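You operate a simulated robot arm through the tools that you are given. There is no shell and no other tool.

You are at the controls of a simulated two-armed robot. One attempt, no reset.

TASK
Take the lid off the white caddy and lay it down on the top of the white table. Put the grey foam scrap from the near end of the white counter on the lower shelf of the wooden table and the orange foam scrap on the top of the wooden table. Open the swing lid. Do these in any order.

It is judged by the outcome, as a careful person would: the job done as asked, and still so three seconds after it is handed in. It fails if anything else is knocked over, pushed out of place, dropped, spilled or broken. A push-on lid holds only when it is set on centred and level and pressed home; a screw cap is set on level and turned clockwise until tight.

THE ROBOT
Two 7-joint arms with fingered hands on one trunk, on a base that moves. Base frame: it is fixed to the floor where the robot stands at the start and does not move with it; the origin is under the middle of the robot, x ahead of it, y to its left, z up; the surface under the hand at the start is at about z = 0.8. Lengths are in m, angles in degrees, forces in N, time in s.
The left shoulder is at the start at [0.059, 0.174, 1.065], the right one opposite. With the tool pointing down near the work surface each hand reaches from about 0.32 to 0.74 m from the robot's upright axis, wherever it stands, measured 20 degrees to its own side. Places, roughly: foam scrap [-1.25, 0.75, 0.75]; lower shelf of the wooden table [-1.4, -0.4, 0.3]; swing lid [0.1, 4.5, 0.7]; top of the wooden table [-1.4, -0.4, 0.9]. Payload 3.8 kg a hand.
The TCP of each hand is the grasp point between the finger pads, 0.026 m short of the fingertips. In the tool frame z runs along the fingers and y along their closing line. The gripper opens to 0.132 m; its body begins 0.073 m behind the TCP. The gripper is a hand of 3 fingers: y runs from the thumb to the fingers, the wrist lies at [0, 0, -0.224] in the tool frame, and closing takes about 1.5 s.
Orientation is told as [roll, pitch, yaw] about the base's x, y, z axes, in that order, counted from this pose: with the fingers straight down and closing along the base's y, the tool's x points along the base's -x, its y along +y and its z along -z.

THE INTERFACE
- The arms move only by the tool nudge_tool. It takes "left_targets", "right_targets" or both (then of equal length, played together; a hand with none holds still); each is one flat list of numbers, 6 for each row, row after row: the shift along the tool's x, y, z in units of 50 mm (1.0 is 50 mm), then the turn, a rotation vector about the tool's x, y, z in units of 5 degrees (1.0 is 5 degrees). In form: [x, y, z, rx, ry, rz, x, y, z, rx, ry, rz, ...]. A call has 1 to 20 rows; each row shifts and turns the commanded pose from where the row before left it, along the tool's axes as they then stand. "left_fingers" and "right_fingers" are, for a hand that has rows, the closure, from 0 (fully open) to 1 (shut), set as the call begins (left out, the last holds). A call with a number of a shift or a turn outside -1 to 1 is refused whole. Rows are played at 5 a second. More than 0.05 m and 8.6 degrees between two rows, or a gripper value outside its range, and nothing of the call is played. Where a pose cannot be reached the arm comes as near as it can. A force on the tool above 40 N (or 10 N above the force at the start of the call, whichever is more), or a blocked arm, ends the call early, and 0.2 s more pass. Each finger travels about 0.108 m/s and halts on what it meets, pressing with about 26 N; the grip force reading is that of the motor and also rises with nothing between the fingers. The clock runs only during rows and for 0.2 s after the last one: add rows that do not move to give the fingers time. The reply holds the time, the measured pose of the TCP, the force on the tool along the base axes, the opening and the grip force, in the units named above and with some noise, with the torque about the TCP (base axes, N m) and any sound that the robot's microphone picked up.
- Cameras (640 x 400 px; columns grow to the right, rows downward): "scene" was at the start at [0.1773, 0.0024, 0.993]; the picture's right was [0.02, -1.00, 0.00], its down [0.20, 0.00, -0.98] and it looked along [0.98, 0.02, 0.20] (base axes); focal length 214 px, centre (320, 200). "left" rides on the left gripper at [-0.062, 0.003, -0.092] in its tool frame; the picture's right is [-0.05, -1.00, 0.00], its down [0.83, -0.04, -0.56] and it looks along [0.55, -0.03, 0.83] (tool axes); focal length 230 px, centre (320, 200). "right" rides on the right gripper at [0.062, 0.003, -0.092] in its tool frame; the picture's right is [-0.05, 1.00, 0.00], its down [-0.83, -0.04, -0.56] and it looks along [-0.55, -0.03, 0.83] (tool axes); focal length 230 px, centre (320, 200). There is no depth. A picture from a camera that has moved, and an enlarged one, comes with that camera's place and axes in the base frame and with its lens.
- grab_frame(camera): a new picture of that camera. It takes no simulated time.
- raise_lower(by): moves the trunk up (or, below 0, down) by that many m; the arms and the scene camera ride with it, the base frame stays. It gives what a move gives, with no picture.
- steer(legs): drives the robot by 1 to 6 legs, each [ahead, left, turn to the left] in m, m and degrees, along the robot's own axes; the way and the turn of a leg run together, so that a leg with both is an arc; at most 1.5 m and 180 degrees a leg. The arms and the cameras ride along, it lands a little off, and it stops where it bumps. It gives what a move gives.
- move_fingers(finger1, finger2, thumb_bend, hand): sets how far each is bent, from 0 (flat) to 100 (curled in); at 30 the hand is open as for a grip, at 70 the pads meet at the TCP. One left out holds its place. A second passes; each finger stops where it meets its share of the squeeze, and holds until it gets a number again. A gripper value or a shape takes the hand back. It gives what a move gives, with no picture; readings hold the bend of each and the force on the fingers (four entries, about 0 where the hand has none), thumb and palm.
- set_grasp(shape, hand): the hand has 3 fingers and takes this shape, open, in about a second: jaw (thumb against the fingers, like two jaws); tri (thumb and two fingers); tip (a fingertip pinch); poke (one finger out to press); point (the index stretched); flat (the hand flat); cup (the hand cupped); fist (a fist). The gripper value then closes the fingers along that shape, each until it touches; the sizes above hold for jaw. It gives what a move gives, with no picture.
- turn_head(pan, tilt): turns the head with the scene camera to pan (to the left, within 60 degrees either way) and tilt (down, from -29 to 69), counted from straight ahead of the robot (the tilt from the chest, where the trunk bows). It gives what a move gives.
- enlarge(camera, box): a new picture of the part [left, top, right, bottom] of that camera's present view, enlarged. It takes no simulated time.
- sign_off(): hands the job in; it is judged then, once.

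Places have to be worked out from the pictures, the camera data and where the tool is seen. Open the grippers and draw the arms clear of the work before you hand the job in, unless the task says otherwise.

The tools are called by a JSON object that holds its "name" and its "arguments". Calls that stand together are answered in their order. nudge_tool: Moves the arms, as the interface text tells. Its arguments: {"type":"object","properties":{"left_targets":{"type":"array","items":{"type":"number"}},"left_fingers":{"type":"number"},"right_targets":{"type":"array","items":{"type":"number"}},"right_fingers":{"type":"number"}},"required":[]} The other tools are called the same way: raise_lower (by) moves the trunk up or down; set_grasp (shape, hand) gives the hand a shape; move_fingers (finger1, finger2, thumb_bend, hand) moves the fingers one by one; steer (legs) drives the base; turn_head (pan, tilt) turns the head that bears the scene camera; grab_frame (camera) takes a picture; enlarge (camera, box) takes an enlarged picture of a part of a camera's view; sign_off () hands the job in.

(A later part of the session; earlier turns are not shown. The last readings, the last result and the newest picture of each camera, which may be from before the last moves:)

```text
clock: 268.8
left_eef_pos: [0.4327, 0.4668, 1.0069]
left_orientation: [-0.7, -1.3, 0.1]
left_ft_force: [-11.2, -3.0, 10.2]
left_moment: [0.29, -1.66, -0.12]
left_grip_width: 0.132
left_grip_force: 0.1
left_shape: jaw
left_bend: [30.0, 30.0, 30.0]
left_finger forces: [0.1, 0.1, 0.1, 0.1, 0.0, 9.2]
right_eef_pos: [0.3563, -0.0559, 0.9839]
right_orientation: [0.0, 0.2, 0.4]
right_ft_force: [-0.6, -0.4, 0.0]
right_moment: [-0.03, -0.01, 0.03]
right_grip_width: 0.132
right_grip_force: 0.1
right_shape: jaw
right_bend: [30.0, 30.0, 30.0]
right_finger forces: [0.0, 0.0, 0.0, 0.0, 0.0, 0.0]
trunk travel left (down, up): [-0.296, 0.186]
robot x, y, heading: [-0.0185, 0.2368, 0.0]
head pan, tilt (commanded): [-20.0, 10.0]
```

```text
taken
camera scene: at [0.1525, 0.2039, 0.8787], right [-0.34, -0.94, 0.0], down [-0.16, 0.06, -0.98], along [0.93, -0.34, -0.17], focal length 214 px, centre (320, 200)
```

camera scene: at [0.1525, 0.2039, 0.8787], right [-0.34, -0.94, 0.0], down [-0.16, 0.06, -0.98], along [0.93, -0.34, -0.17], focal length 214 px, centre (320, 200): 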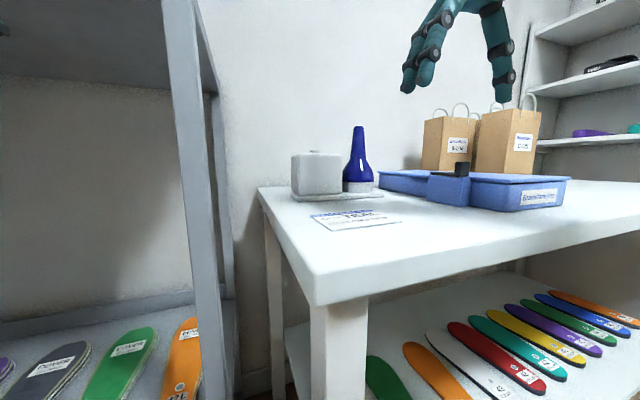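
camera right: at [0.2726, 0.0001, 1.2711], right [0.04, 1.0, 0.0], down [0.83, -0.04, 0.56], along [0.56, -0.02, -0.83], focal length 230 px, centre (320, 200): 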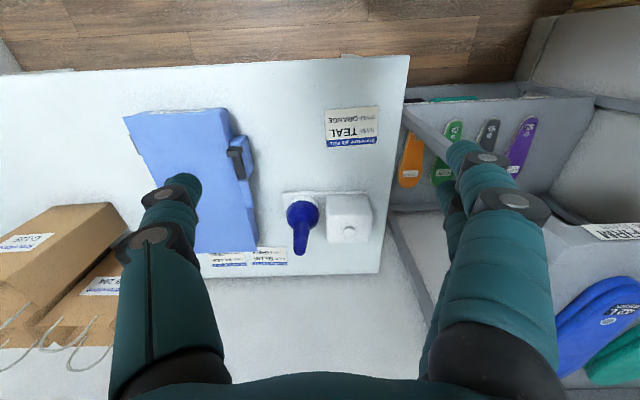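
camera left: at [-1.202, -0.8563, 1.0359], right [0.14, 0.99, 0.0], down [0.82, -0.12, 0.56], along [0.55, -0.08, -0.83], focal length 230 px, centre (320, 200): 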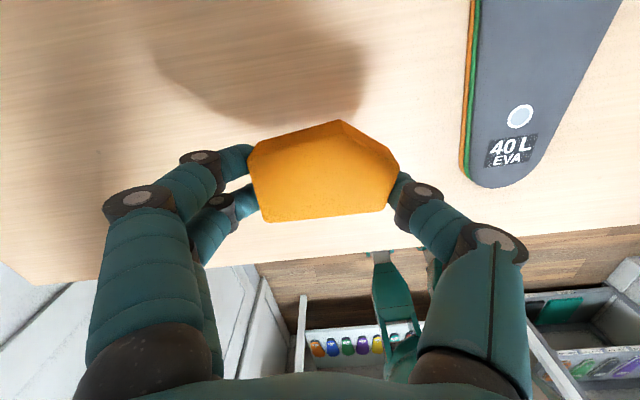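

The left hand met the grey shelf's front edge (palm contact). I raise the trunk straight back up to clear it and check the shelf.

{"name": "raise_lower", "arguments": {"by": 0.17}}

{"name": "turn_head", "arguments": {"pan": 35, "tilt": 10}}

{"name": "grab_frame", "arguments": {"camera": "scene"}}

{"name": "grab_frame", "arguments": {"camera": "left"}}

```text
clock: 270.7
left_eef_pos: [0.4348, 0.468, 1.1757]
left_orientation: [-0.7, -0.9, 0.1]
left_ft_force: [1.0, 0.0, -0.4]
left_moment: [0.05, 0.01, 0.03]
left_grip_width: 0.1319
left_grip_force: 0.1
left_shape: jaw
left_bend: [30.0, 30.0, 30.0]
left_finger forces: [0.0, 0.1, 0.0, 0.0, 0.0, 0.0]
right_eef_pos: [0.3589, -0.0557, 1.1515]
right_orientation: [0.1, 0.6, 0.5]
right_ft_force: [0.4, -0.3, 0.1]
right_moment: [-0.01, 0.02, -0.01]
right_grip_width: 0.132
right_grip_force: 0.0
right_shape: jaw
right_bend: [30.0, 30.0, 30.0]
right_finger forces: [0.0, 0.0, 0.1, 0.0, 0.0, 0.0]
trunk travel left (down, up): [-0.466, 0.016]
robot x, y, heading: [-0.0144, 0.2338, -0.0]
head pan, tilt (commanded): [-20.0, 10.0]
```

```text
clock: 272.0
left_eef_pos: [0.4332, 0.4668, 1.1758]
left_orientation: [-0.7, -1.0, 0.0]
left_ft_force: [-0.2, 0.2, 0.5]
left_moment: [-0.01, -0.03, -0.03]
left_grip_width: 0.1321
left_grip_force: 0.1
left_shape: jaw
left_bend: [30.0, 30.0, 30.0]
left_finger forces: [0.0, 0.0, 0.1, 0.0, 0.0, 0.1]
right_eef_pos: [0.3577, -0.0559, 1.1525]
right_orientation: [0.1, 0.3, 0.5]
right_ft_force: [-0.3, 0.0, 0.1]
right_moment: [-0.02, -0.03, -0.01]
right_grip_width: 0.1323
right_grip_force: 0.1
right_shape: jaw
right_bend: [30.0, 30.0, 30.0]
right_finger forces: [0.0, 0.0, 0.0, 0.0, 0.0, 0.0]
trunk travel left (down, up): [-0.466, 0.016]
robot x, y, heading: [-0.0221, 0.2333, -0.1]
head pan, tilt (commanded): [35.0, 10.0]
```

```text
taken
camera scene: at [0.165, 0.2894, 1.0776], right [0.57, -0.82, 0.0], down [-0.14, -0.1, -0.98], along [0.81, 0.56, -0.17], focal length 214 px, centre (320, 200)
```

scene: 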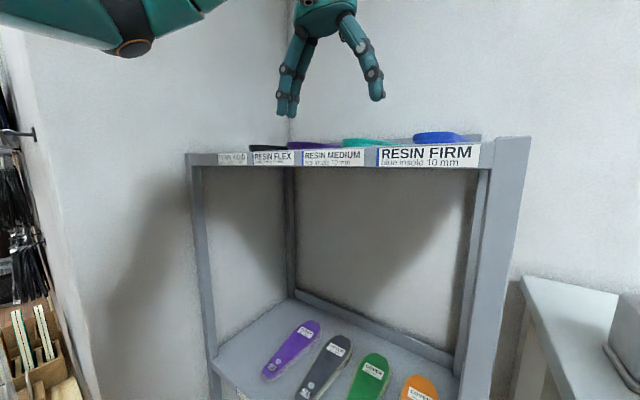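

```text
taken
camera left: at [0.4934, 0.4717, 1.2694], right [0.05, -1.0, 0.01], down [-0.84, -0.04, 0.54], along [-0.54, -0.04, -0.84], focal length 230 px, centre (320, 200)
```

left: 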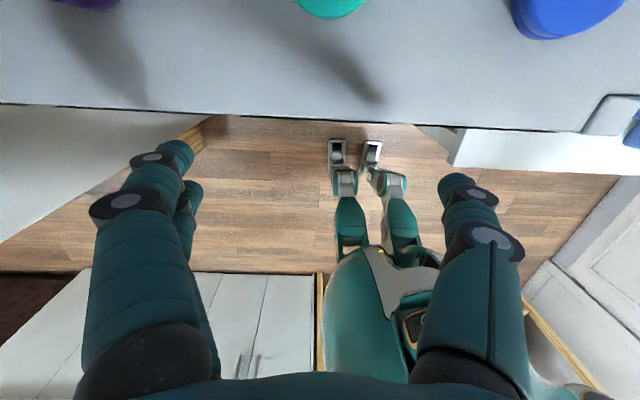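

The shelf (front edge actually at x≈0.44, top ≈1.05) and the items on it look unmoved. I retract the left hand well away from it and continue with the level look at the box by tilting rather than lowering.

{"name": "nudge_tool", "arguments": {"left_targets": [0.9, 0, 0, 0, 0, 0, 0.9, 0, 0, 0, 0, 0, 0.9, -0.3, 0, 0, 0, 0, 0, -0.6, 0, 0, 0, 0]}}

{"name": "turn_head", "arguments": {"pan": -20, "tilt": 20}}

{"name": "grab_frame", "arguments": {"camera": "scene"}}

{"name": "enlarge", "arguments": {"camera": "scene", "box": [280, 140, 420, 250]}}

```text
clock: 273.0
left_eef_pos: [0.3001, 0.4223, 1.175]
left_orientation: [-0.6, -0.9, 0.1]
left_ft_force: [0.2, -0.3, 0.0]
left_moment: [0.05, 0.0, 0.0]
left_grip_width: 0.1318
left_grip_force: 0.0
left_shape: jaw
left_bend: [30.0, 30.0, 30.0]
left_finger forces: [0.1, 0.0, 0.0, 0.0, 0.0, 0.1]
right_eef_pos: [0.3577, -0.0574, 1.1523]
right_orientation: [0.1, 0.4, 0.3]
right_ft_force: [-0.3, -0.7, 0.5]
right_moment: [0.04, 0.03, 0.02]
right_grip_width: 0.1319
right_grip_force: 0.1
right_shape: jaw
right_bend: [30.0, 30.0, 30.0]
right_finger forces: [0.0, 0.0, 0.1, 0.1, 0.2, 0.0]
trunk travel left (down, up): [-0.466, 0.016]
robot x, y, heading: [-0.016, 0.2343, 0.2]
head pan, tilt (commanded): [35.0, 10.0]
```

```text
clock: 274.2
left_eef_pos: [0.2991, 0.423, 1.1742]
left_orientation: [-0.7, -0.9, 0.1]
left_ft_force: [0.8, 0.4, -1.3]
left_moment: [-0.02, -0.03, -0.02]
left_grip_width: 0.132
left_grip_force: 0.0
left_shape: jaw
left_bend: [30.0, 30.0, 30.0]
left_finger forces: [0.0, 0.0, 0.0, 0.0, 0.1, 0.0]
right_eef_pos: [0.3575, -0.0568, 1.152]
right_orientation: [0.1, 0.3, 0.4]
right_ft_force: [-0.1, -0.2, 0.6]
right_moment: [0.04, 0.01, 0.01]
right_grip_width: 0.1322
right_grip_force: 0.0
right_shape: jaw
right_bend: [30.0, 30.0, 30.0]
right_finger forces: [0.1, 0.1, 0.0, 0.0, 0.0, 0.0]
trunk travel left (down, up): [-0.466, 0.016]
robot x, y, heading: [-0.0179, 0.2379, 0.1]
head pan, tilt (commanded): [-20.0, 20.0]
```

```text
taken
camera scene: at [0.1761, 0.2044, 1.0614], right [-0.34, -0.94, 0.0], down [-0.32, 0.12, -0.94], along [0.88, -0.32, -0.34], focal length 214 px, centre (320, 200)
```

scene: 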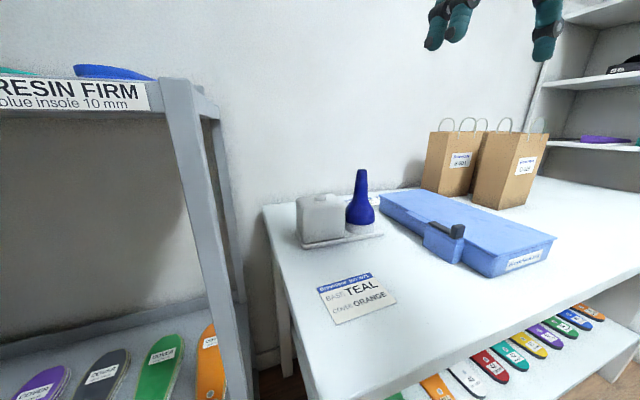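

```text
3.64 times, centred on (350, 195) of scene
camera zoom: at [0.1761, 0.2044, 1.0614], right [-0.34, -0.94, 0.0], down [-0.32, 0.12, -0.94], along [0.88, -0.32, -0.34], focal length 780 px, centre (211, 218)
```

zoom: 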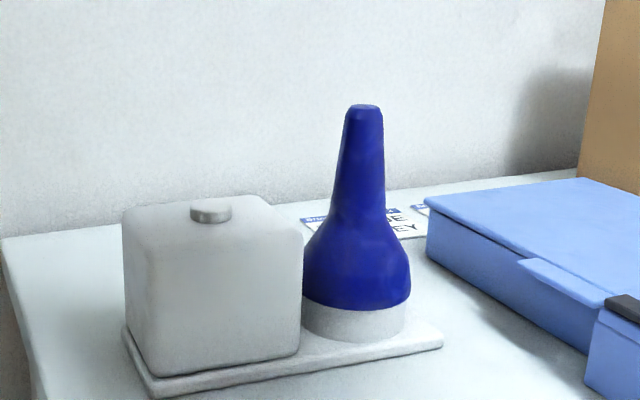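

The box's knob top triangulates to [0.605,0.049,0.905] (≈26 mm wide, ≈9 mm tall, box top ≈0.896). The box and bottle ring share one white tray — a caddy — so I'll lift the lid by its knob with the right hand. I lower the trunk 0.1 m and bring the hand above the knob.

{"name": "raise_lower", "arguments": {"by": -0.1}}

{"name": "nudge_tool", "arguments": {"right_targets": [0, 0.7, -0.3, 0, 0, 0, 0, 0.7, -0.3, 0, 0, 0, 0, 0.7, 0, 0, 0, 0, -0.8, 0, 0, 0, 0, 0, -0.8, 0, 0, 0, 0, 0, -0.8, 0, 0, 0, 0, 0, -0.8, 0, 0, 0, 0, 0, -0.8, 0, 0, 0, 0, 0, -0.8, 0, 0, 0, 0, 0], "right_fingers": 0.5}}

{"name": "grab_frame", "arguments": {"camera": "right"}}

{"name": "grab_frame", "arguments": {"camera": "scene"}}

```text
clock: 275.5
left_eef_pos: [0.2976, 0.4218, 1.0751]
left_orientation: [-0.7, -1.0, 0.2]
left_ft_force: [0.3, 0.3, 0.4]
left_moment: [-0.01, -0.01, 0.0]
left_grip_width: 0.1321
left_grip_force: 0.1
left_shape: jaw
left_bend: [30.0, 30.0, 30.0]
left_finger forces: [0.0, 0.1, 0.0, 0.0, 0.0, 0.1]
right_eef_pos: [0.3576, -0.0556, 1.0522]
right_orientation: [0.1, 0.3, 0.4]
right_ft_force: [-0.7, 0.5, -0.1]
right_moment: [0.02, -0.03, -0.03]
right_grip_width: 0.132
right_grip_force: 0.0
right_shape: jaw
right_bend: [30.0, 30.0, 30.0]
right_finger forces: [0.1, 0.0, 0.1, 0.0, 0.0, 0.0]
trunk travel left (down, up): [-0.366, 0.116]
robot x, y, heading: [-0.0185, 0.2389, 0.3]
head pan, tilt (commanded): [-20.0, 20.0]
```

```text
clock: 277.5
left_eef_pos: [0.2983, 0.4223, 1.0746]
left_orientation: [-0.7, -1.0, 0.1]
left_ft_force: [-0.6, 0.5, -0.1]
left_moment: [0.0, 0.03, 0.0]
left_grip_width: 0.1317
left_grip_force: 0.0
left_shape: jaw
left_bend: [30.0, 30.0, 30.0]
left_finger forces: [0.0, 0.0, 0.0, 0.0, 0.0, 0.0]
right_eef_pos: [0.4693, 0.0282, 1.0808]
right_orientation: [0.1, 0.2, 0.3]
right_ft_force: [-0.5, 0.5, -0.8]
right_moment: [0.0, 0.0, -0.03]
right_grip_width: 0.0664
right_grip_force: 0.1
right_shape: jaw
right_bend: [73.0, 73.0, 70.0]
right_finger forces: [0.1, 0.0, 0.0, 0.0, 0.0, 0.1]
right hand out of reach, approached as far as the arm can: row 6, 7, 8, 9
trunk travel left (down, up): [-0.366, 0.116]
robot x, y, heading: [-0.0205, 0.2371, -0.1]
head pan, tilt (commanded): [-20.0, 20.0]
```

```text
taken
camera right: at [0.4081, 0.0319, 1.1746], right [0.05, 1.0, 0.0], down [0.83, -0.04, 0.55], along [0.55, -0.02, -0.83], focal length 230 px, centre (320, 200)
```

right: 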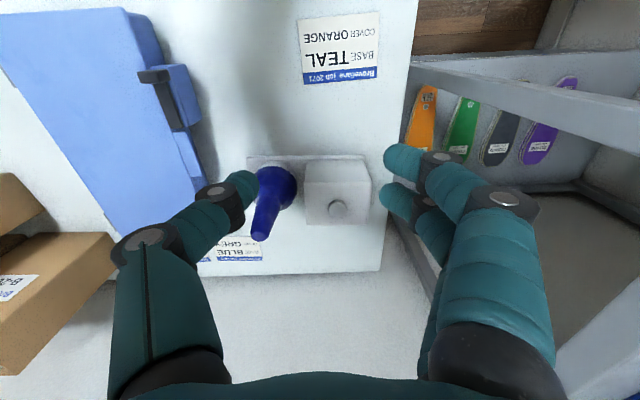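

```text
taken
camera scene: at [0.1621, 0.2041, 0.9326], right [-0.34, -0.94, 0.0], down [-0.32, 0.12, -0.94], along [0.88, -0.32, -0.34], focal length 214 px, centre (320, 200)
```

scene: 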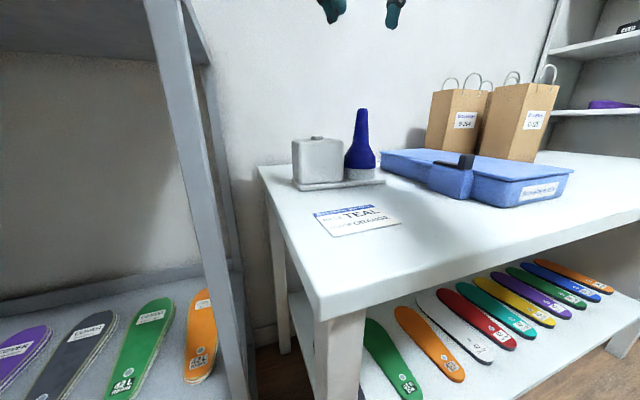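

Reach shrinks when the wrist is high; I raise the trunk back 0.1 m and lower the hand instead, then go forward over the knob at z≈1.0.

{"name": "raise_lower", "arguments": {"by": 0.1}}

{"name": "nudge_tool", "arguments": {"right_targets": [0, 0.4, 0.85, 0, 0, 0, 0, 0, 0.9, 0, 0, 0, 0, 0, 0.9, 0, 0, 0, 0, 0, 0.9, 0, 0, 0, -0.9, 0, 0, 0, 0, 0, -0.9, 0, 0, 0, 0, 0, -0.7, 0, 0, 0, 0, 0], "right_fingers": 0.5}}

{"name": "grab_frame", "arguments": {"camera": "right"}}

{"name": "grab_frame", "arguments": {"camera": "scene"}}

```text
clock: 278.9
left_eef_pos: [0.2995, 0.4221, 1.1753]
left_orientation: [-0.7, -1.0, 0.1]
left_ft_force: [-0.2, 1.0, -0.6]
left_moment: [0.02, 0.0, 0.0]
left_grip_width: 0.1319
left_grip_force: 0.0
left_shape: jaw
left_bend: [30.0, 30.0, 30.0]
left_finger forces: [0.1, 0.0, 0.1, 0.0, 0.1, 0.0]
right_eef_pos: [0.4004, 0.0294, 1.3107]
right_orientation: [0.0, -15.8, 0.3]
right_ft_force: [0.1, 0.8, -0.1]
right_moment: [-0.02, -0.01, 0.01]
right_grip_width: 0.0665
right_grip_force: 0.1
right_shape: jaw
right_bend: [73.0, 73.0, 70.0]
right_finger forces: [0.1, 0.0, 0.0, 0.1, 0.0, 0.0]
trunk travel left (down, up): [-0.466, 0.016]
robot x, y, heading: [-0.0186, 0.2343, -0.1]
head pan, tilt (commanded): [-20.0, 20.0]
```

```text
clock: 280.5
left_eef_pos: [0.301, 0.4216, 1.1742]
left_orientation: [-0.8, -1.0, 0.1]
left_ft_force: [0.5, 0.1, 0.6]
left_moment: [0.02, 0.02, 0.01]
left_grip_width: 0.1319
left_grip_force: 0.2
left_shape: jaw
left_bend: [30.0, 30.0, 30.0]
left_finger forces: [0.0, 0.0, 0.0, 0.1, 0.0, 0.0]
right_eef_pos: [0.4948, 0.0061, 1.1416]
right_orientation: [0.0, -15.8, 0.3]
right_ft_force: [-0.5, -0.5, 0.1]
right_moment: [0.0, 0.02, 0.03]
right_grip_width: 0.0664
right_grip_force: 0.1
right_shape: jaw
right_bend: [73.0, 73.0, 70.0]
right_finger forces: [0.1, 0.0, 0.1, 0.1, 0.0, 0.0]
right hand out of reach, approached as far as the arm can: row 1, 5, 6, 7
trunk travel left (down, up): [-0.466, 0.016]
robot x, y, heading: [-0.0195, 0.2362, -0.1]
head pan, tilt (commanded): [-20.0, 20.0]
```

```text
taken
camera right: at [0.41, 0.0089, 1.2134], right [0.04, 1.0, 0.01], down [0.65, -0.04, 0.76], along [0.76, -0.02, -0.65], focal length 230 px, centre (320, 200)
```

right: 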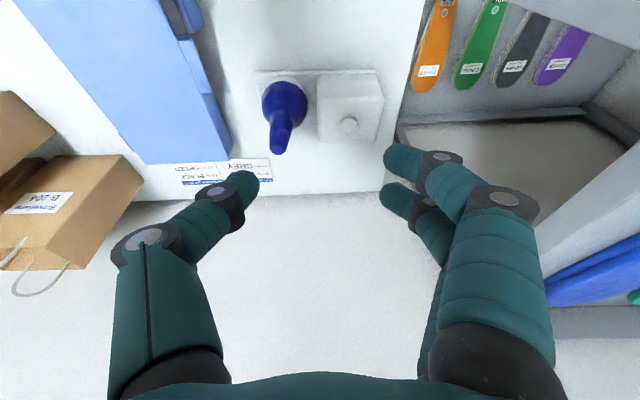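

```text
taken
camera scene: at [0.1768, 0.2039, 1.0611], right [-0.34, -0.94, 0.0], down [-0.32, 0.12, -0.94], along [0.88, -0.32, -0.34], focal length 214 px, centre (320, 200)
```

scene: 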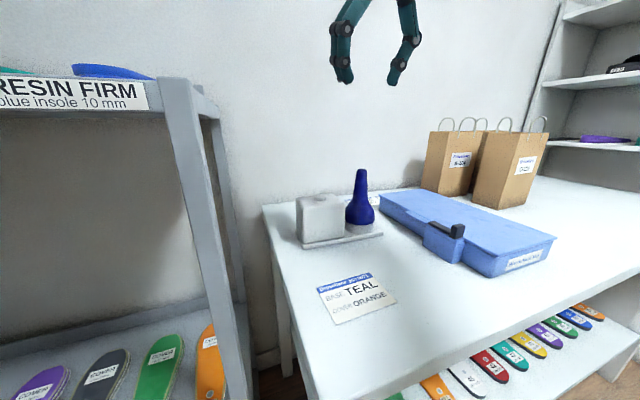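

The trunk move re-solved the arm with a 16° tilt. I lower the hand, straighten the tilt, then go forward in small steps.

{"name": "nudge_tool", "arguments": {"right_targets": [0.25, 0.3, 0.85, 0, 0, 0, 0.25, 0.3, 0.85, 0, 0, 0, 0.25, 0.26, 0.85, 0, 0, 0, 0, 0, 0, 0, 0.8, 0, 0, 0, 0, 0, 0.8, 0, 0, 0, 0, 0, 0.8, 0, 0, 0, 0, 0, 0.76, 0], "right_fingers": 0.5}}

{"name": "grab_frame", "arguments": {"camera": "right"}}

```text
clock: 282.1
left_eef_pos: [0.2987, 0.423, 1.174]
left_orientation: [-0.7, -1.0, 0.0]
left_ft_force: [-0.1, -0.8, 0.3]
left_moment: [-0.01, -0.01, 0.01]
left_grip_width: 0.1319
left_grip_force: 0.0
left_shape: jaw
left_bend: [30.0, 30.0, 30.0]
left_finger forces: [0.1, 0.0, 0.0, 0.1, 0.1, 0.1]
right_eef_pos: [0.4684, -0.0127, 1.0788]
right_orientation: [0.1, -4.0, 0.2]
right_ft_force: [0.4, 0.6, -0.4]
right_moment: [0.02, -0.03, 0.01]
right_grip_width: 0.0665
right_grip_force: 0.0
right_shape: jaw
right_bend: [73.0, 73.0, 70.0]
right_finger forces: [0.0, 0.0, 0.0, 0.0, 0.1, 0.1]
right hand out of reach, approached as far as the arm can: row 1, 2, 3, 4, 6, 7
trunk travel left (down, up): [-0.466, 0.016]
robot x, y, heading: [-0.0155, 0.2361, -0.2]
head pan, tilt (commanded): [-20.0, 20.0]
```

```text
taken
camera right: at [0.4003, -0.0097, 1.1669], right [0.05, 1.0, 0.0], down [0.79, -0.04, 0.61], along [0.61, -0.02, -0.79], focal length 230 px, centre (320, 200)
```

right: 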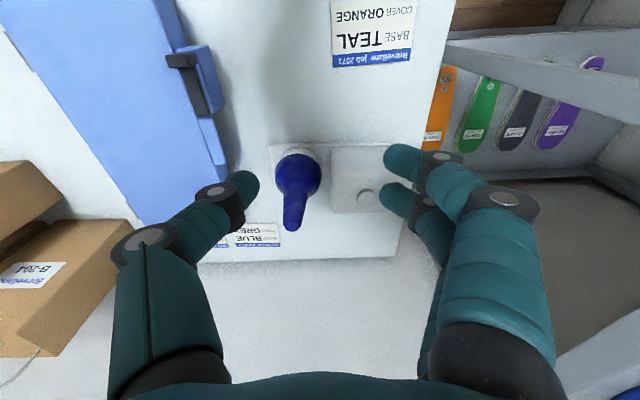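

The right arm's posture is stuck at short reach, so I'll use the left arm instead. I retract the right hand (bags stand at about [0.58,-0.35]) and shift the base right so that the left hand faces the knob.

{"name": "nudge_tool", "arguments": {"right_targets": [0.9, 0, 0, 0, 0, 0, 0.9, 0, -0.2, 0, 0, 0, 0.9, 0, -0.3, 0, 0, 0, 0.8, 0, -0.4, 0, 0, 0], "right_fingers": 0}}

{"name": "steer", "arguments": {"legs": [[0, -0.39, 0.2]]}}

{"name": "turn_head", "arguments": {"pan": 15, "tilt": 30}}

{"name": "grab_frame", "arguments": {"camera": "scene"}}

```text
clock: 283.1
left_eef_pos: [0.2966, 0.4225, 1.1746]
left_orientation: [-0.7, -1.2, 0.1]
left_ft_force: [-0.3, -0.8, 0.9]
left_moment: [0.0, -0.02, -0.02]
left_grip_width: 0.1319
left_grip_force: 0.0
left_shape: jaw
left_bend: [30.0, 30.0, 30.0]
left_finger forces: [0.1, 0.1, 0.0, 0.1, 0.0, 0.0]
right_eef_pos: [0.2882, -0.0165, 1.1139]
right_orientation: [0.1, -4.0, 0.2]
right_ft_force: [0.6, -0.7, -0.5]
right_moment: [0.0, -0.03, 0.0]
right_grip_width: 0.1318
right_grip_force: 0.1
right_shape: jaw
right_bend: [30.0, 30.0, 30.0]
right_finger forces: [0.1, 0.0, 0.0, 0.1, 0.0, 0.1]
trunk travel left (down, up): [-0.466, 0.016]
robot x, y, heading: [-0.0202, 0.2375, 0.1]
head pan, tilt (commanded): [-20.0, 20.0]
```

```text
clock: 287.1
left_eef_pos: [0.2983, 0.0282, 1.1739]
left_orientation: [-0.7, -1.1, 0.0]
left_ft_force: [0.7, -0.4, -0.9]
left_moment: [0.02, 0.05, 0.02]
left_grip_width: 0.1319
left_grip_force: 0.0
left_shape: jaw
left_bend: [30.0, 30.0, 30.0]
left_finger forces: [0.1, 0.0, 0.0, 0.0, 0.0, 0.1]
right_eef_pos: [0.2885, -0.4099, 1.1125]
right_orientation: [-0.1, -4.1, 0.3]
right_ft_force: [0.1, 0.5, -0.6]
right_moment: [0.03, 0.04, 0.02]
right_grip_width: 0.132
right_grip_force: 0.1
right_shape: jaw
right_bend: [30.0, 30.0, 30.0]
right_finger forces: [0.1, 0.1, 0.0, 0.0, 0.1, 0.0]
trunk travel left (down, up): [-0.466, 0.016]
robot x, y, heading: [-0.0206, -0.1577, -0.4]
head pan, tilt (commanded): [-20.0, 20.0]
```

```text
clock: 288.1
left_eef_pos: [0.2986, 0.027, 1.1736]
left_orientation: [-0.7, -0.9, 0.0]
left_ft_force: [0.5, -0.1, 0.6]
left_moment: [0.02, -0.01, 0.02]
left_grip_width: 0.1319
left_grip_force: 0.1
left_shape: jaw
left_bend: [30.0, 30.0, 30.0]
left_finger forces: [0.0, 0.1, 0.0, 0.0, 0.0, 0.1]
right_eef_pos: [0.2886, -0.4099, 1.1127]
right_orientation: [0.0, -4.0, 0.2]
right_ft_force: [-0.1, 0.1, 0.6]
right_moment: [0.02, 0.0, -0.02]
right_grip_width: 0.1319
right_grip_force: 0.0
right_shape: jaw
right_bend: [30.0, 30.0, 30.0]
right_finger forces: [0.0, 0.1, 0.0, 0.0, 0.1, 0.1]
trunk travel left (down, up): [-0.466, 0.016]
robot x, y, heading: [-0.0144, -0.1564, -0.2]
head pan, tilt (commanded): [15.0, 30.0]
```

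```text
taken
camera scene: at [0.1752, -0.1346, 1.0453], right [0.25, -0.97, 0.0], down [-0.48, -0.13, -0.87], along [0.84, 0.22, -0.5], focal length 214 px, centre (320, 200)
```

scene: 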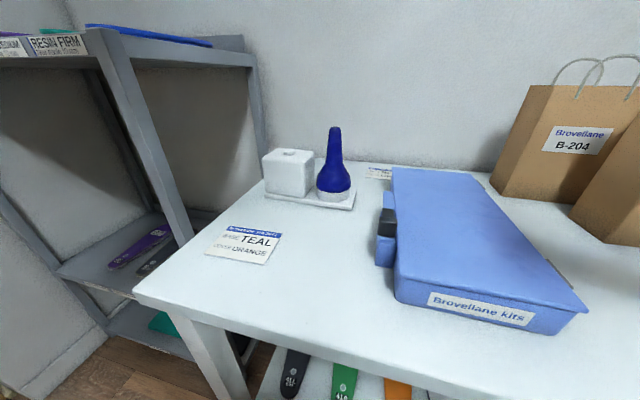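

Now the left hand faces the caddy. I zoom to re-check the knob position and the free table area.

{"name": "enlarge", "arguments": {"camera": "scene", "box": [240, 110, 380, 230]}}

```text
3.33 times, centred on (310, 170) of scene
camera zoom: at [0.1752, -0.1346, 1.0453], right [0.25, -0.97, 0.0], down [-0.48, -0.13, -0.87], along [0.84, 0.22, -0.5], focal length 715 px, centre (353, 300)
```

zoom: 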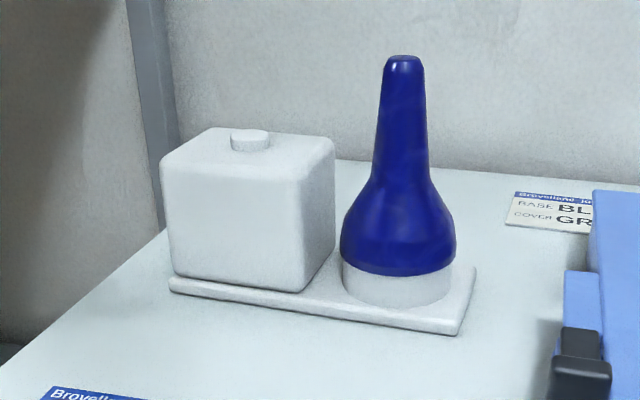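

Knob confirmed at [0.606,0.049]; free table patch for the lid ≈[0.42,-0.075]. I bring the left hand, fingers narrowed to ≈45 mm, over the knob at z≈1.02.

{"name": "nudge_tool", "arguments": {"left_targets": [0, 0, 0.95, -0.14, 0.18, 0, 0, 0, 0.98, 0, 0, 0, 0, 0, 0.98, 0, 0, 0, -0.88, 0.07, 0, 0, 0, 0, -0.88, 0.07, 0, 0, 0, 0, -0.88, 0.07, 0, 0, 0, 0, -0.88, 0.07, 0, 0, 0, 0, -0.88, 0.07, 0, 0, 0, 0, -0.88, 0.07, 0, 0, 0, 0, -0.86, 0.02, 0, 0, 0, 0], "left_fingers": 0.66}}

{"name": "grab_frame", "arguments": {"camera": "left"}}

{"name": "enlarge", "arguments": {"camera": "scene", "box": [240, 70, 400, 210]}}

```text
clock: 290.3
left_eef_pos: [0.6068, 0.0464, 1.0296]
left_orientation: [0.2, 0.0, -0.3]
left_ft_force: [0.4, 0.4, 0.1]
left_moment: [0.01, -0.03, -0.01]
left_grip_width: 0.0452
left_grip_force: 0.2
left_shape: jaw
left_bend: [73.0, 73.0, 70.0]
left_finger forces: [0.1, 0.1, 0.0, 0.0, 0.0, 0.1]
right_eef_pos: [0.2894, -0.4113, 1.1131]
right_orientation: [0.1, -4.0, 0.2]
right_ft_force: [-0.8, 0.8, 0.5]
right_moment: [0.03, -0.01, 0.0]
right_grip_width: 0.1318
right_grip_force: 0.0
right_shape: jaw
right_bend: [30.0, 30.0, 30.0]
right_finger forces: [0.1, 0.0, 0.0, 0.0, 0.1, 0.1]
trunk travel left (down, up): [-0.466, 0.016]
robot x, y, heading: [-0.0166, -0.1575, -0.1]
head pan, tilt (commanded): [15.0, 30.0]
```

```text
taken
camera left: at [0.6683, 0.0497, 1.1207], right [0.05, -1.0, 0.0], down [-0.83, -0.04, 0.55], along [-0.55, -0.03, -0.83], focal length 230 px, centre (320, 200)
```

left: 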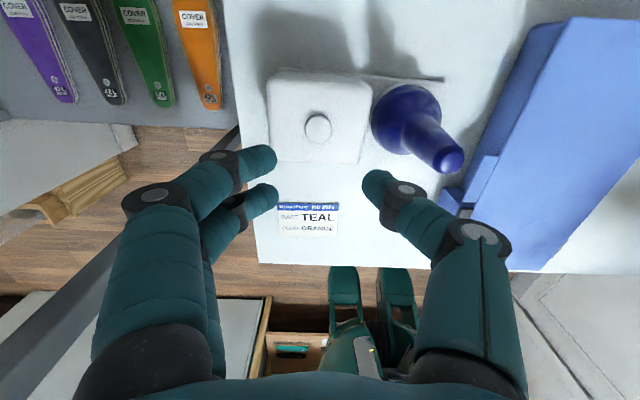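

```text
2.86 times, centred on (320, 140) of scene
camera zoom: at [0.1757, -0.1354, 1.0452], right [0.26, -0.97, 0.0], down [-0.48, -0.13, -0.87], along [0.84, 0.22, -0.5], focal length 613 px, centre (320, 371)
```

zoom: 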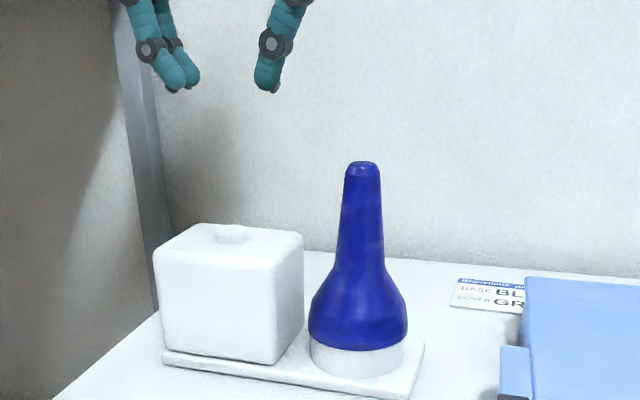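

Aligned over the knob. I descend to z≈0.937 and check.

{"name": "nudge_tool", "arguments": {"left_targets": [0, 0, 0.7, 0, 0, 0, 0, 0, 0.7, 0, 0, 0, 0, 0, 0.45, 0, 0, 0], "left_fingers": 0.66}}

{"name": "grab_frame", "arguments": {"camera": "left"}}

{"name": "enlarge", "arguments": {"camera": "scene", "box": [250, 90, 370, 190]}}

```text
clock: 291.1
left_eef_pos: [0.6067, 0.0478, 0.9349]
left_orientation: [-0.1, 0.0, 0.0]
left_ft_force: [0.0, -0.5, 0.3]
left_moment: [0.0, -0.01, 0.0]
left_grip_width: 0.0455
left_grip_force: 0.1
left_shape: jaw
left_bend: [73.0, 73.0, 70.0]
left_finger forces: [0.0, 0.0, 0.0, 0.0, 0.1, 0.0]
right_eef_pos: [0.2892, -0.4102, 1.1125]
right_orientation: [0.0, -3.9, 0.1]
right_ft_force: [-1.1, 0.7, 0.6]
right_moment: [0.0, 0.0, -0.01]
right_grip_width: 0.132
right_grip_force: 0.2
right_shape: jaw
right_bend: [30.0, 30.0, 30.0]
right_finger forces: [0.0, 0.1, 0.0, 0.0, 0.0, 0.0]
trunk travel left (down, up): [-0.466, 0.016]
robot x, y, heading: [-0.0212, -0.1593, 0.0]
head pan, tilt (commanded): [15.0, 30.0]
```

```text
taken
camera left: at [0.6675, 0.0512, 1.0265], right [0.05, -1.0, 0.0], down [-0.83, -0.04, 0.55], along [-0.55, -0.03, -0.83], focal length 230 px, centre (320, 200)
```

left: 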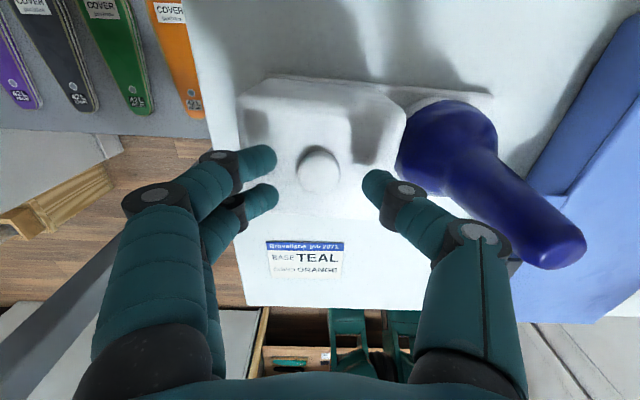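

```text
4.00 times, centred on (310, 140) of scene
camera zoom: at [0.1752, -0.1344, 1.0453], right [0.26, -0.97, 0.0], down [-0.48, -0.13, -0.87], along [0.84, 0.22, -0.5], focal length 858 px, centre (360, 440)
```

zoom: 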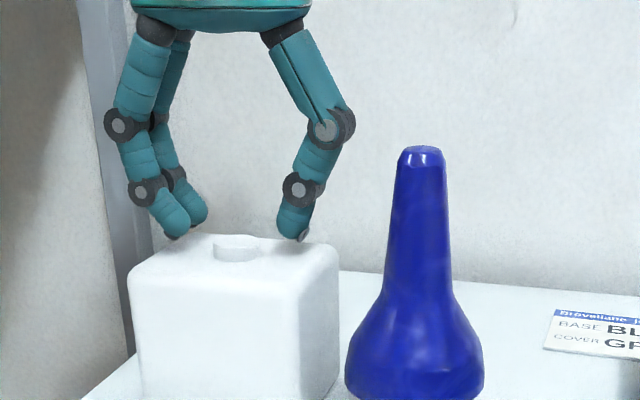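

The tips are just above the lid surface. I step down in 2 mm increments watching force.

{"name": "nudge_tool", "arguments": {"left_targets": [0, 0, 0.04, 0, 0, 0, 0, 0, 0.04, 0, 0, 0, 0, 0, 0, 0, 0, 0], "left_fingers": 0.66}}

{"name": "enlarge", "arguments": {"camera": "scene", "box": [250, 90, 370, 190]}}

```text
clock: 291.9
left_eef_pos: [0.6068, 0.048, 0.9333]
left_orientation: [0.0, -0.1, 0.0]
left_ft_force: [0.9, 0.3, 0.1]
left_moment: [0.0, 0.07, 0.0]
left_grip_width: 0.0452
left_grip_force: 0.0
left_shape: jaw
left_bend: [73.0, 73.0, 70.0]
left_finger forces: [0.0, 0.1, 0.1, 0.0, 0.1, 0.0]
right_eef_pos: [0.2899, -0.4104, 1.1123]
right_orientation: [0.0, -4.0, 0.2]
right_ft_force: [-0.5, -0.3, 0.5]
right_moment: [0.0, -0.02, 0.02]
right_grip_width: 0.132
right_grip_force: 0.1
right_shape: jaw
right_bend: [30.0, 30.0, 30.0]
right_finger forces: [0.1, 0.0, 0.0, 0.0, 0.1, 0.1]
trunk travel left (down, up): [-0.466, 0.016]
robot x, y, heading: [-0.0192, -0.1569, -0.2]
head pan, tilt (commanded): [15.0, 30.0]
```

```text
4.00 times, centred on (310, 140) of scene
camera zoom: at [0.1751, -0.1345, 1.0453], right [0.26, -0.97, 0.0], down [-0.48, -0.13, -0.87], along [0.84, 0.22, -0.5], focal length 858 px, centre (360, 440)
```

zoom: 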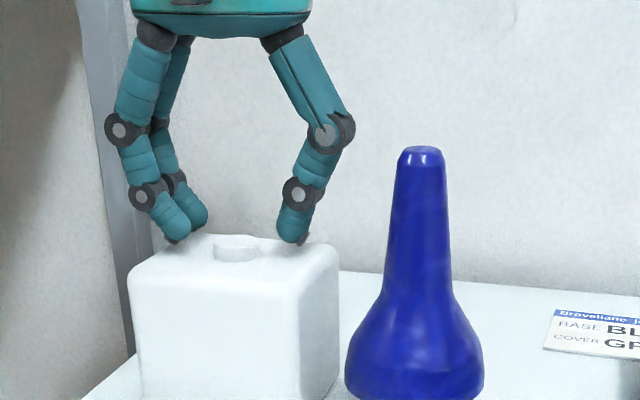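

No contact yet; three more 2 mm steps.

{"name": "nudge_tool", "arguments": {"left_targets": [0, 0, 0.05, 0, 0, 0, 0, 0, 0.05, 0, 0, 0, 0, 0, 0, 0, 0, 0], "left_fingers": 0.66}}

{"name": "nudge_tool", "arguments": {"left_targets": [0, 0, 0.05, 0, 0, 0, 0, 0, 0, 0, 0, 0], "left_fingers": 0.66}}

{"name": "enlarge", "arguments": {"camera": "scene", "box": [250, 90, 370, 190]}}

```text
clock: 292.7
left_eef_pos: [0.6063, 0.0494, 0.9271]
left_orientation: [0.0, -0.2, 0.0]
left_ft_force: [-0.1, -0.1, 0.2]
left_moment: [0.0, 0.0, 0.01]
left_grip_width: 0.0451
left_grip_force: 0.1
left_shape: jaw
left_bend: [73.0, 73.0, 70.0]
left_finger forces: [0.0, 0.0, 0.0, 0.1, 0.1, 0.0]
right_eef_pos: [0.2896, -0.4097, 1.1126]
right_orientation: [0.0, -4.0, 0.2]
right_ft_force: [-0.1, -0.3, 0.1]
right_moment: [-0.02, 0.0, 0.02]
right_grip_width: 0.1318
right_grip_force: 0.0
right_shape: jaw
right_bend: [30.0, 30.0, 30.0]
right_finger forces: [0.0, 0.1, 0.0, 0.0, 0.0, 0.0]
trunk travel left (down, up): [-0.466, 0.016]
robot x, y, heading: [-0.0133, -0.1593, 0.0]
head pan, tilt (commanded): [15.0, 30.0]
```

```text
clock: 293.3
left_eef_pos: [0.6064, 0.0489, 0.9241]
left_orientation: [0.1, -0.1, 0.0]
left_ft_force: [0.0, -0.3, 0.9]
left_moment: [0.0, 0.0, -0.02]
left_grip_width: 0.0451
left_grip_force: 0.1
left_shape: jaw
left_bend: [73.0, 73.0, 70.0]
left_finger forces: [0.0, 0.0, 0.1, 0.1, 0.0, 0.1]
right_eef_pos: [0.2885, -0.4089, 1.114]
right_orientation: [0.0, -3.9, 0.3]
right_ft_force: [0.6, 0.6, 0.4]
right_moment: [0.0, 0.02, 0.02]
right_grip_width: 0.1317
right_grip_force: 0.0
right_shape: jaw
right_bend: [30.0, 30.0, 30.0]
right_finger forces: [0.0, 0.0, 0.0, 0.1, 0.0, 0.0]
trunk travel left (down, up): [-0.466, 0.016]
robot x, y, heading: [-0.0214, -0.1585, 0.1]
head pan, tilt (commanded): [15.0, 30.0]
```

```text
4.00 times, centred on (310, 140) of scene
camera zoom: at [0.1751, -0.1345, 1.0453], right [0.26, -0.97, 0.0], down [-0.48, -0.13, -0.87], along [0.84, 0.22, -0.5], focal length 858 px, centre (360, 440)
```

zoom: 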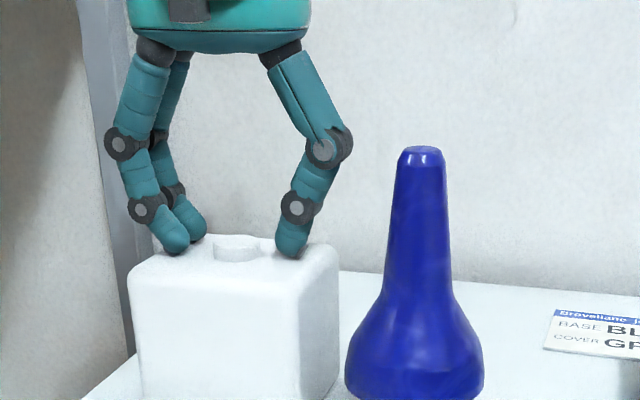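

Nearly touching; one more 2 mm step, then I close on the knob.

{"name": "nudge_tool", "arguments": {"left_targets": [0, 0, 0.04, 0, 0, 0, 0, 0, 0, 0, 0, 0], "left_fingers": 0.66}}

{"name": "grab_frame", "arguments": {"camera": "left"}}

```text
clock: 293.9
left_eef_pos: [0.6075, 0.0492, 0.9254]
left_orientation: [-0.1, -0.1, 0.0]
left_ft_force: [-0.7, 1.4, 5.6]
left_moment: [0.18, 0.0, 0.05]
left_grip_width: 0.0455
left_grip_force: 0.2
left_shape: jaw
left_bend: [74.0, 74.0, 70.0]
left_finger forces: [2.3, 3.0, 0.1, 0.1, 0.0, 0.0]
right_eef_pos: [0.2894, -0.4094, 1.113]
right_orientation: [0.0, -4.1, 0.2]
right_ft_force: [0.8, 0.1, -0.1]
right_moment: [-0.02, 0.01, 0.0]
right_grip_width: 0.1317
right_grip_force: 0.1
right_shape: jaw
right_bend: [30.0, 30.0, 30.0]
right_finger forces: [0.0, 0.0, 0.1, 0.1, 0.0, 0.0]
trunk travel left (down, up): [-0.466, 0.016]
robot x, y, heading: [-0.0211, -0.1546, -0.1]
head pan, tilt (commanded): [15.0, 30.0]
```

```text
taken
camera left: at [0.6672, 0.0525, 1.0171], right [0.05, -1.0, 0.0], down [-0.83, -0.04, 0.55], along [-0.55, -0.03, -0.83], focal length 230 px, centre (320, 200)
```

left: 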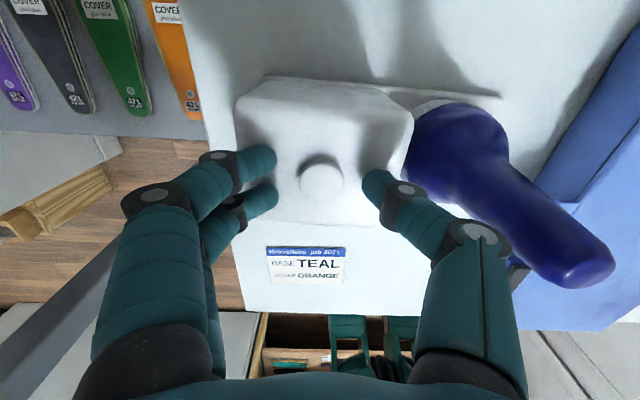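

Touching (5.6 N). I ease up 1 mm and close on the knob.

{"name": "nudge_tool", "arguments": {"left_targets": [0, 0, -0.03, 0, 0, 0], "left_fingers": 0.66}}

{"name": "nudge_tool", "arguments": {"left_targets": [0, 0, 0, 0, 0, 0, 0, 0, 0, 0, 0, 0, 0, 0, 0, 0, 0, 0, 0, 0, 0, 0, 0, 0, 0, 0, 0, 0, 0, 0], "left_fingers": 1}}

{"name": "grab_frame", "arguments": {"camera": "left"}}

{"name": "enlarge", "arguments": {"camera": "scene", "box": [250, 90, 370, 190]}}

```text
clock: 294.3
left_eef_pos: [0.6059, 0.049, 0.9256]
left_orientation: [0.0, -0.1, 0.0]
left_ft_force: [-0.4, 0.6, 2.6]
left_moment: [0.1, -0.02, -0.03]
left_grip_width: 0.0454
left_grip_force: 0.0
left_shape: jaw
left_bend: [74.0, 74.0, 70.0]
left_finger forces: [1.2, 1.0, 0.0, 0.1, 0.1, 0.1]
right_eef_pos: [0.288, -0.4105, 1.1139]
right_orientation: [0.0, -4.0, 0.3]
right_ft_force: [0.4, -0.3, -0.3]
right_moment: [0.0, -0.01, 0.01]
right_grip_width: 0.1319
right_grip_force: 0.0
right_shape: jaw
right_bend: [30.0, 30.0, 30.0]
right_finger forces: [0.1, 0.0, 0.1, 0.0, 0.0, 0.1]
trunk travel left (down, up): [-0.466, 0.016]
robot x, y, heading: [-0.0204, -0.1609, -0.6]
head pan, tilt (commanded): [15.0, 30.0]
```

```text
clock: 295.5
left_eef_pos: [0.6065, 0.0484, 0.9288]
left_orientation: [0.0, -0.4, 0.0]
left_ft_force: [3.6, -1.5, 18.1]
left_moment: [-0.03, -0.1, -0.08]
left_grip_width: 0.0117
left_grip_force: 26.5
left_shape: jaw
left_bend: [74.0, 73.0, 72.0]
left_finger forces: [15.2, 12.9, 0.1, 0.0, 39.8, 0.0]
right_eef_pos: [0.2876, -0.4098, 1.1131]
right_orientation: [0.1, -4.0, 0.2]
right_ft_force: [-1.5, 0.4, -0.2]
right_moment: [-0.02, -0.01, 0.0]
right_grip_width: 0.1319
right_grip_force: 0.0
right_shape: jaw
right_bend: [30.0, 30.0, 30.0]
right_finger forces: [0.0, 0.0, 0.0, 0.1, 0.1, 0.0]
trunk travel left (down, up): [-0.466, 0.016]
robot x, y, heading: [-0.0196, -0.1578, -0.4]
head pan, tilt (commanded): [15.0, 30.0]
```

```text
taken
camera left: at [0.6672, 0.0517, 1.0207], right [0.05, -1.0, 0.0], down [-0.83, -0.04, 0.55], along [-0.55, -0.03, -0.84], focal length 230 px, centre (320, 200)
```

left: 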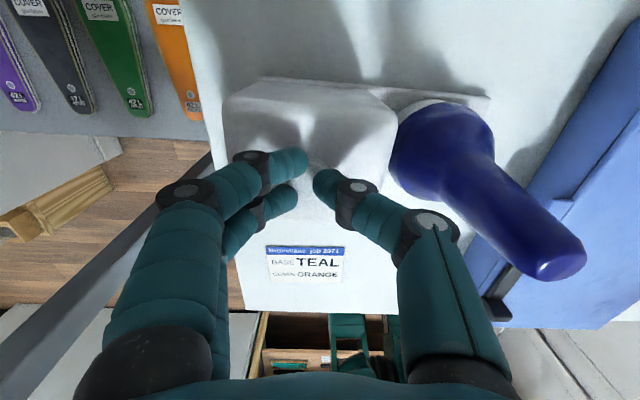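

```text
4.00 times, centred on (310, 140) of scene
camera zoom: at [0.1745, -0.135, 1.0458], right [0.26, -0.97, 0.0], down [-0.48, -0.13, -0.87], along [0.84, 0.22, -0.5], focal length 858 px, centre (360, 440)
```

zoom: 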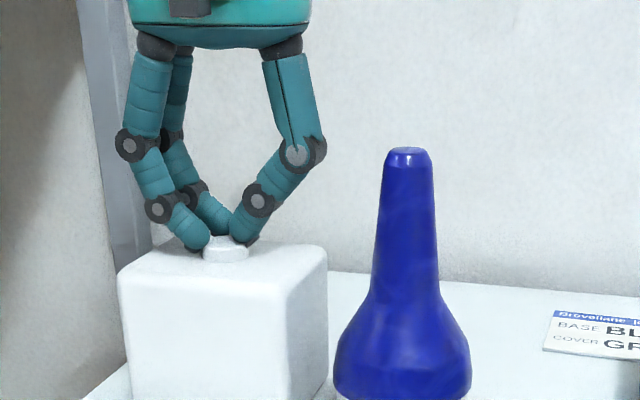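

The fingers are closed on the knob with ~26 N. I lift gently by 1 cm and look at what moves.

{"name": "nudge_tool", "arguments": {"left_targets": [0, 0, -0.1, 0, 0, 0, 0, 0, -0.1, 0, 0, 0, 0, 0, -0.1, 0, 0, 0], "left_fingers": 1}}

{"name": "enlarge", "arguments": {"camera": "scene", "box": [250, 90, 370, 190]}}

{"name": "grab_frame", "arguments": {"camera": "left"}}

```text
clock: 296.3
left_eef_pos: [0.6067, 0.0496, 0.9391]
left_orientation: [0.0, 0.0, 0.0]
left_ft_force: [0.8, -0.2, -0.5]
left_moment: [-0.02, -0.03, -0.01]
left_grip_width: 0.0057
left_grip_force: 26.1
left_shape: jaw
left_bend: [76.0, 75.0, 76.0]
left_finger forces: [0.1, 0.0, 0.0, 0.0, 0.1, 0.0]
right_eef_pos: [0.2892, -0.4094, 1.114]
right_orientation: [0.0, -4.0, 0.2]
right_ft_force: [-0.2, 0.1, -0.5]
right_moment: [-0.03, -0.03, -0.03]
right_grip_width: 0.1319
right_grip_force: 0.0
right_shape: jaw
right_bend: [30.0, 30.0, 30.0]
right_finger forces: [0.0, 0.0, 0.0, 0.0, 0.0, 0.1]
trunk travel left (down, up): [-0.466, 0.016]
robot x, y, heading: [-0.0199, -0.157, -0.1]
head pan, tilt (commanded): [15.0, 30.0]
```

```text
4.00 times, centred on (310, 140) of scene
camera zoom: at [0.1747, -0.1346, 1.0453], right [0.26, -0.97, 0.0], down [-0.48, -0.13, -0.87], along [0.84, 0.22, -0.5], focal length 858 px, centre (360, 440)
```

zoom: 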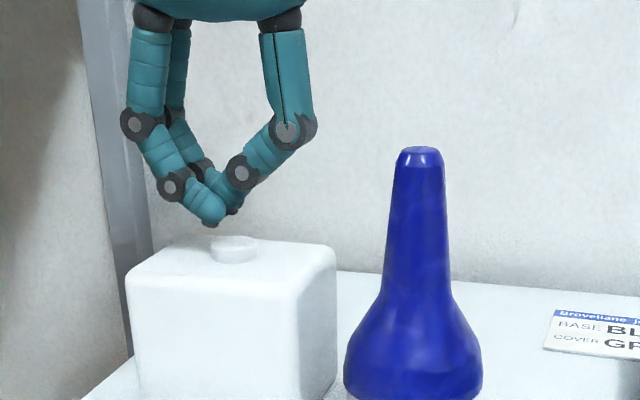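

```text
taken
camera left: at [0.667, 0.0521, 1.0315], right [0.05, -1.0, 0.0], down [-0.83, -0.04, 0.55], along [-0.55, -0.03, -0.83], focal length 230 px, centre (320, 200)
```

left: 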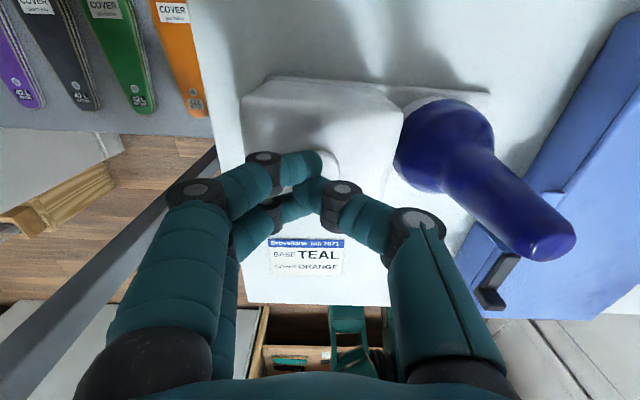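

The curled tips slipped off the low knob; the lid hasn't moved. I open and raise a bit, then zoom with the wrist camera on the box to find the seam.

{"name": "nudge_tool", "arguments": {"left_targets": [0, 0, -0.5, 0, 0, 0, 0, 0, 0, 0, 0, 0, 0, 0, 0, 0, 0, 0, 0, 0, 0, 0, 0, 0, 0, 0, 0, 0, 0, 0], "left_fingers": 0}}

{"name": "enlarge", "arguments": {"camera": "left", "box": [230, 50, 410, 200]}}

{"name": "enlarge", "arguments": {"camera": "scene", "box": [260, 130, 360, 210]}}

```text
clock: 297.5
left_eef_pos: [0.6067, 0.0485, 0.9659]
left_orientation: [0.0, -0.1, 0.0]
left_ft_force: [0.2, 0.2, -0.3]
left_moment: [-0.03, -0.01, -0.01]
left_grip_width: 0.1318
left_grip_force: 0.1
left_shape: jaw
left_bend: [30.0, 30.0, 30.0]
left_finger forces: [0.1, 0.0, 0.0, 0.0, 0.0, 0.1]
right_eef_pos: [0.2879, -0.4094, 1.1129]
right_orientation: [0.0, -4.0, 0.2]
right_ft_force: [-1.0, 0.7, 0.6]
right_moment: [-0.01, -0.03, -0.03]
right_grip_width: 0.1319
right_grip_force: 0.0
right_shape: jaw
right_bend: [30.0, 30.0, 30.0]
right_finger forces: [0.0, 0.0, 0.0, 0.1, 0.1, 0.1]
trunk travel left (down, up): [-0.466, 0.016]
robot x, y, heading: [-0.0177, -0.1596, -0.4]
head pan, tilt (commanded): [15.0, 30.0]
```

```text
2.67 times, centred on (320, 125) of left
camera zoom: at [0.6682, 0.0516, 1.057], right [0.05, -1.0, 0.0], down [-0.83, -0.04, 0.55], along [-0.55, -0.03, -0.83], focal length 614 px, centre (320, 400)
```

zoom: 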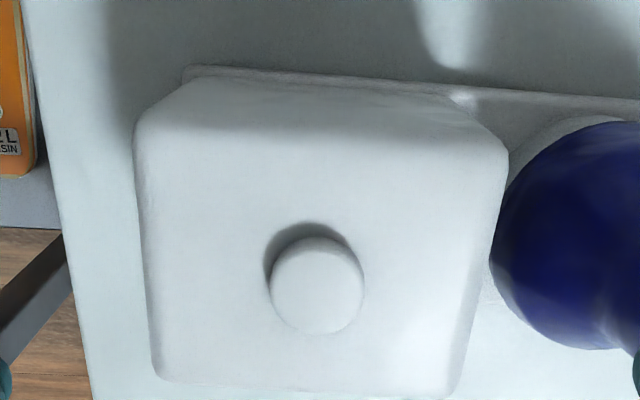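

```text
5.00 times, centred on (310, 170) of scene
camera zoom: at [0.1752, -0.1345, 1.0453], right [0.26, -0.97, 0.0], down [-0.48, -0.13, -0.87], along [0.84, 0.22, -0.5], focal length 1072 px, centre (370, 350)
```

zoom: 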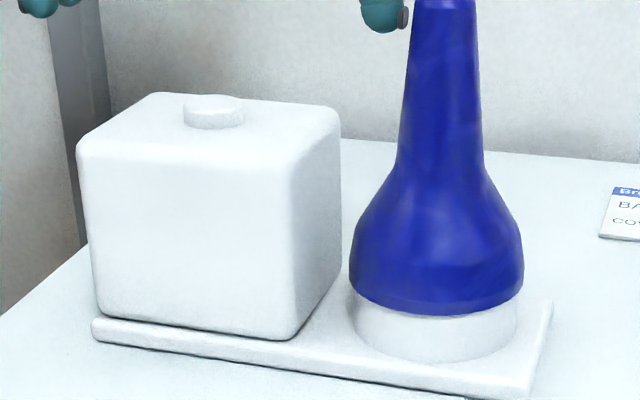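

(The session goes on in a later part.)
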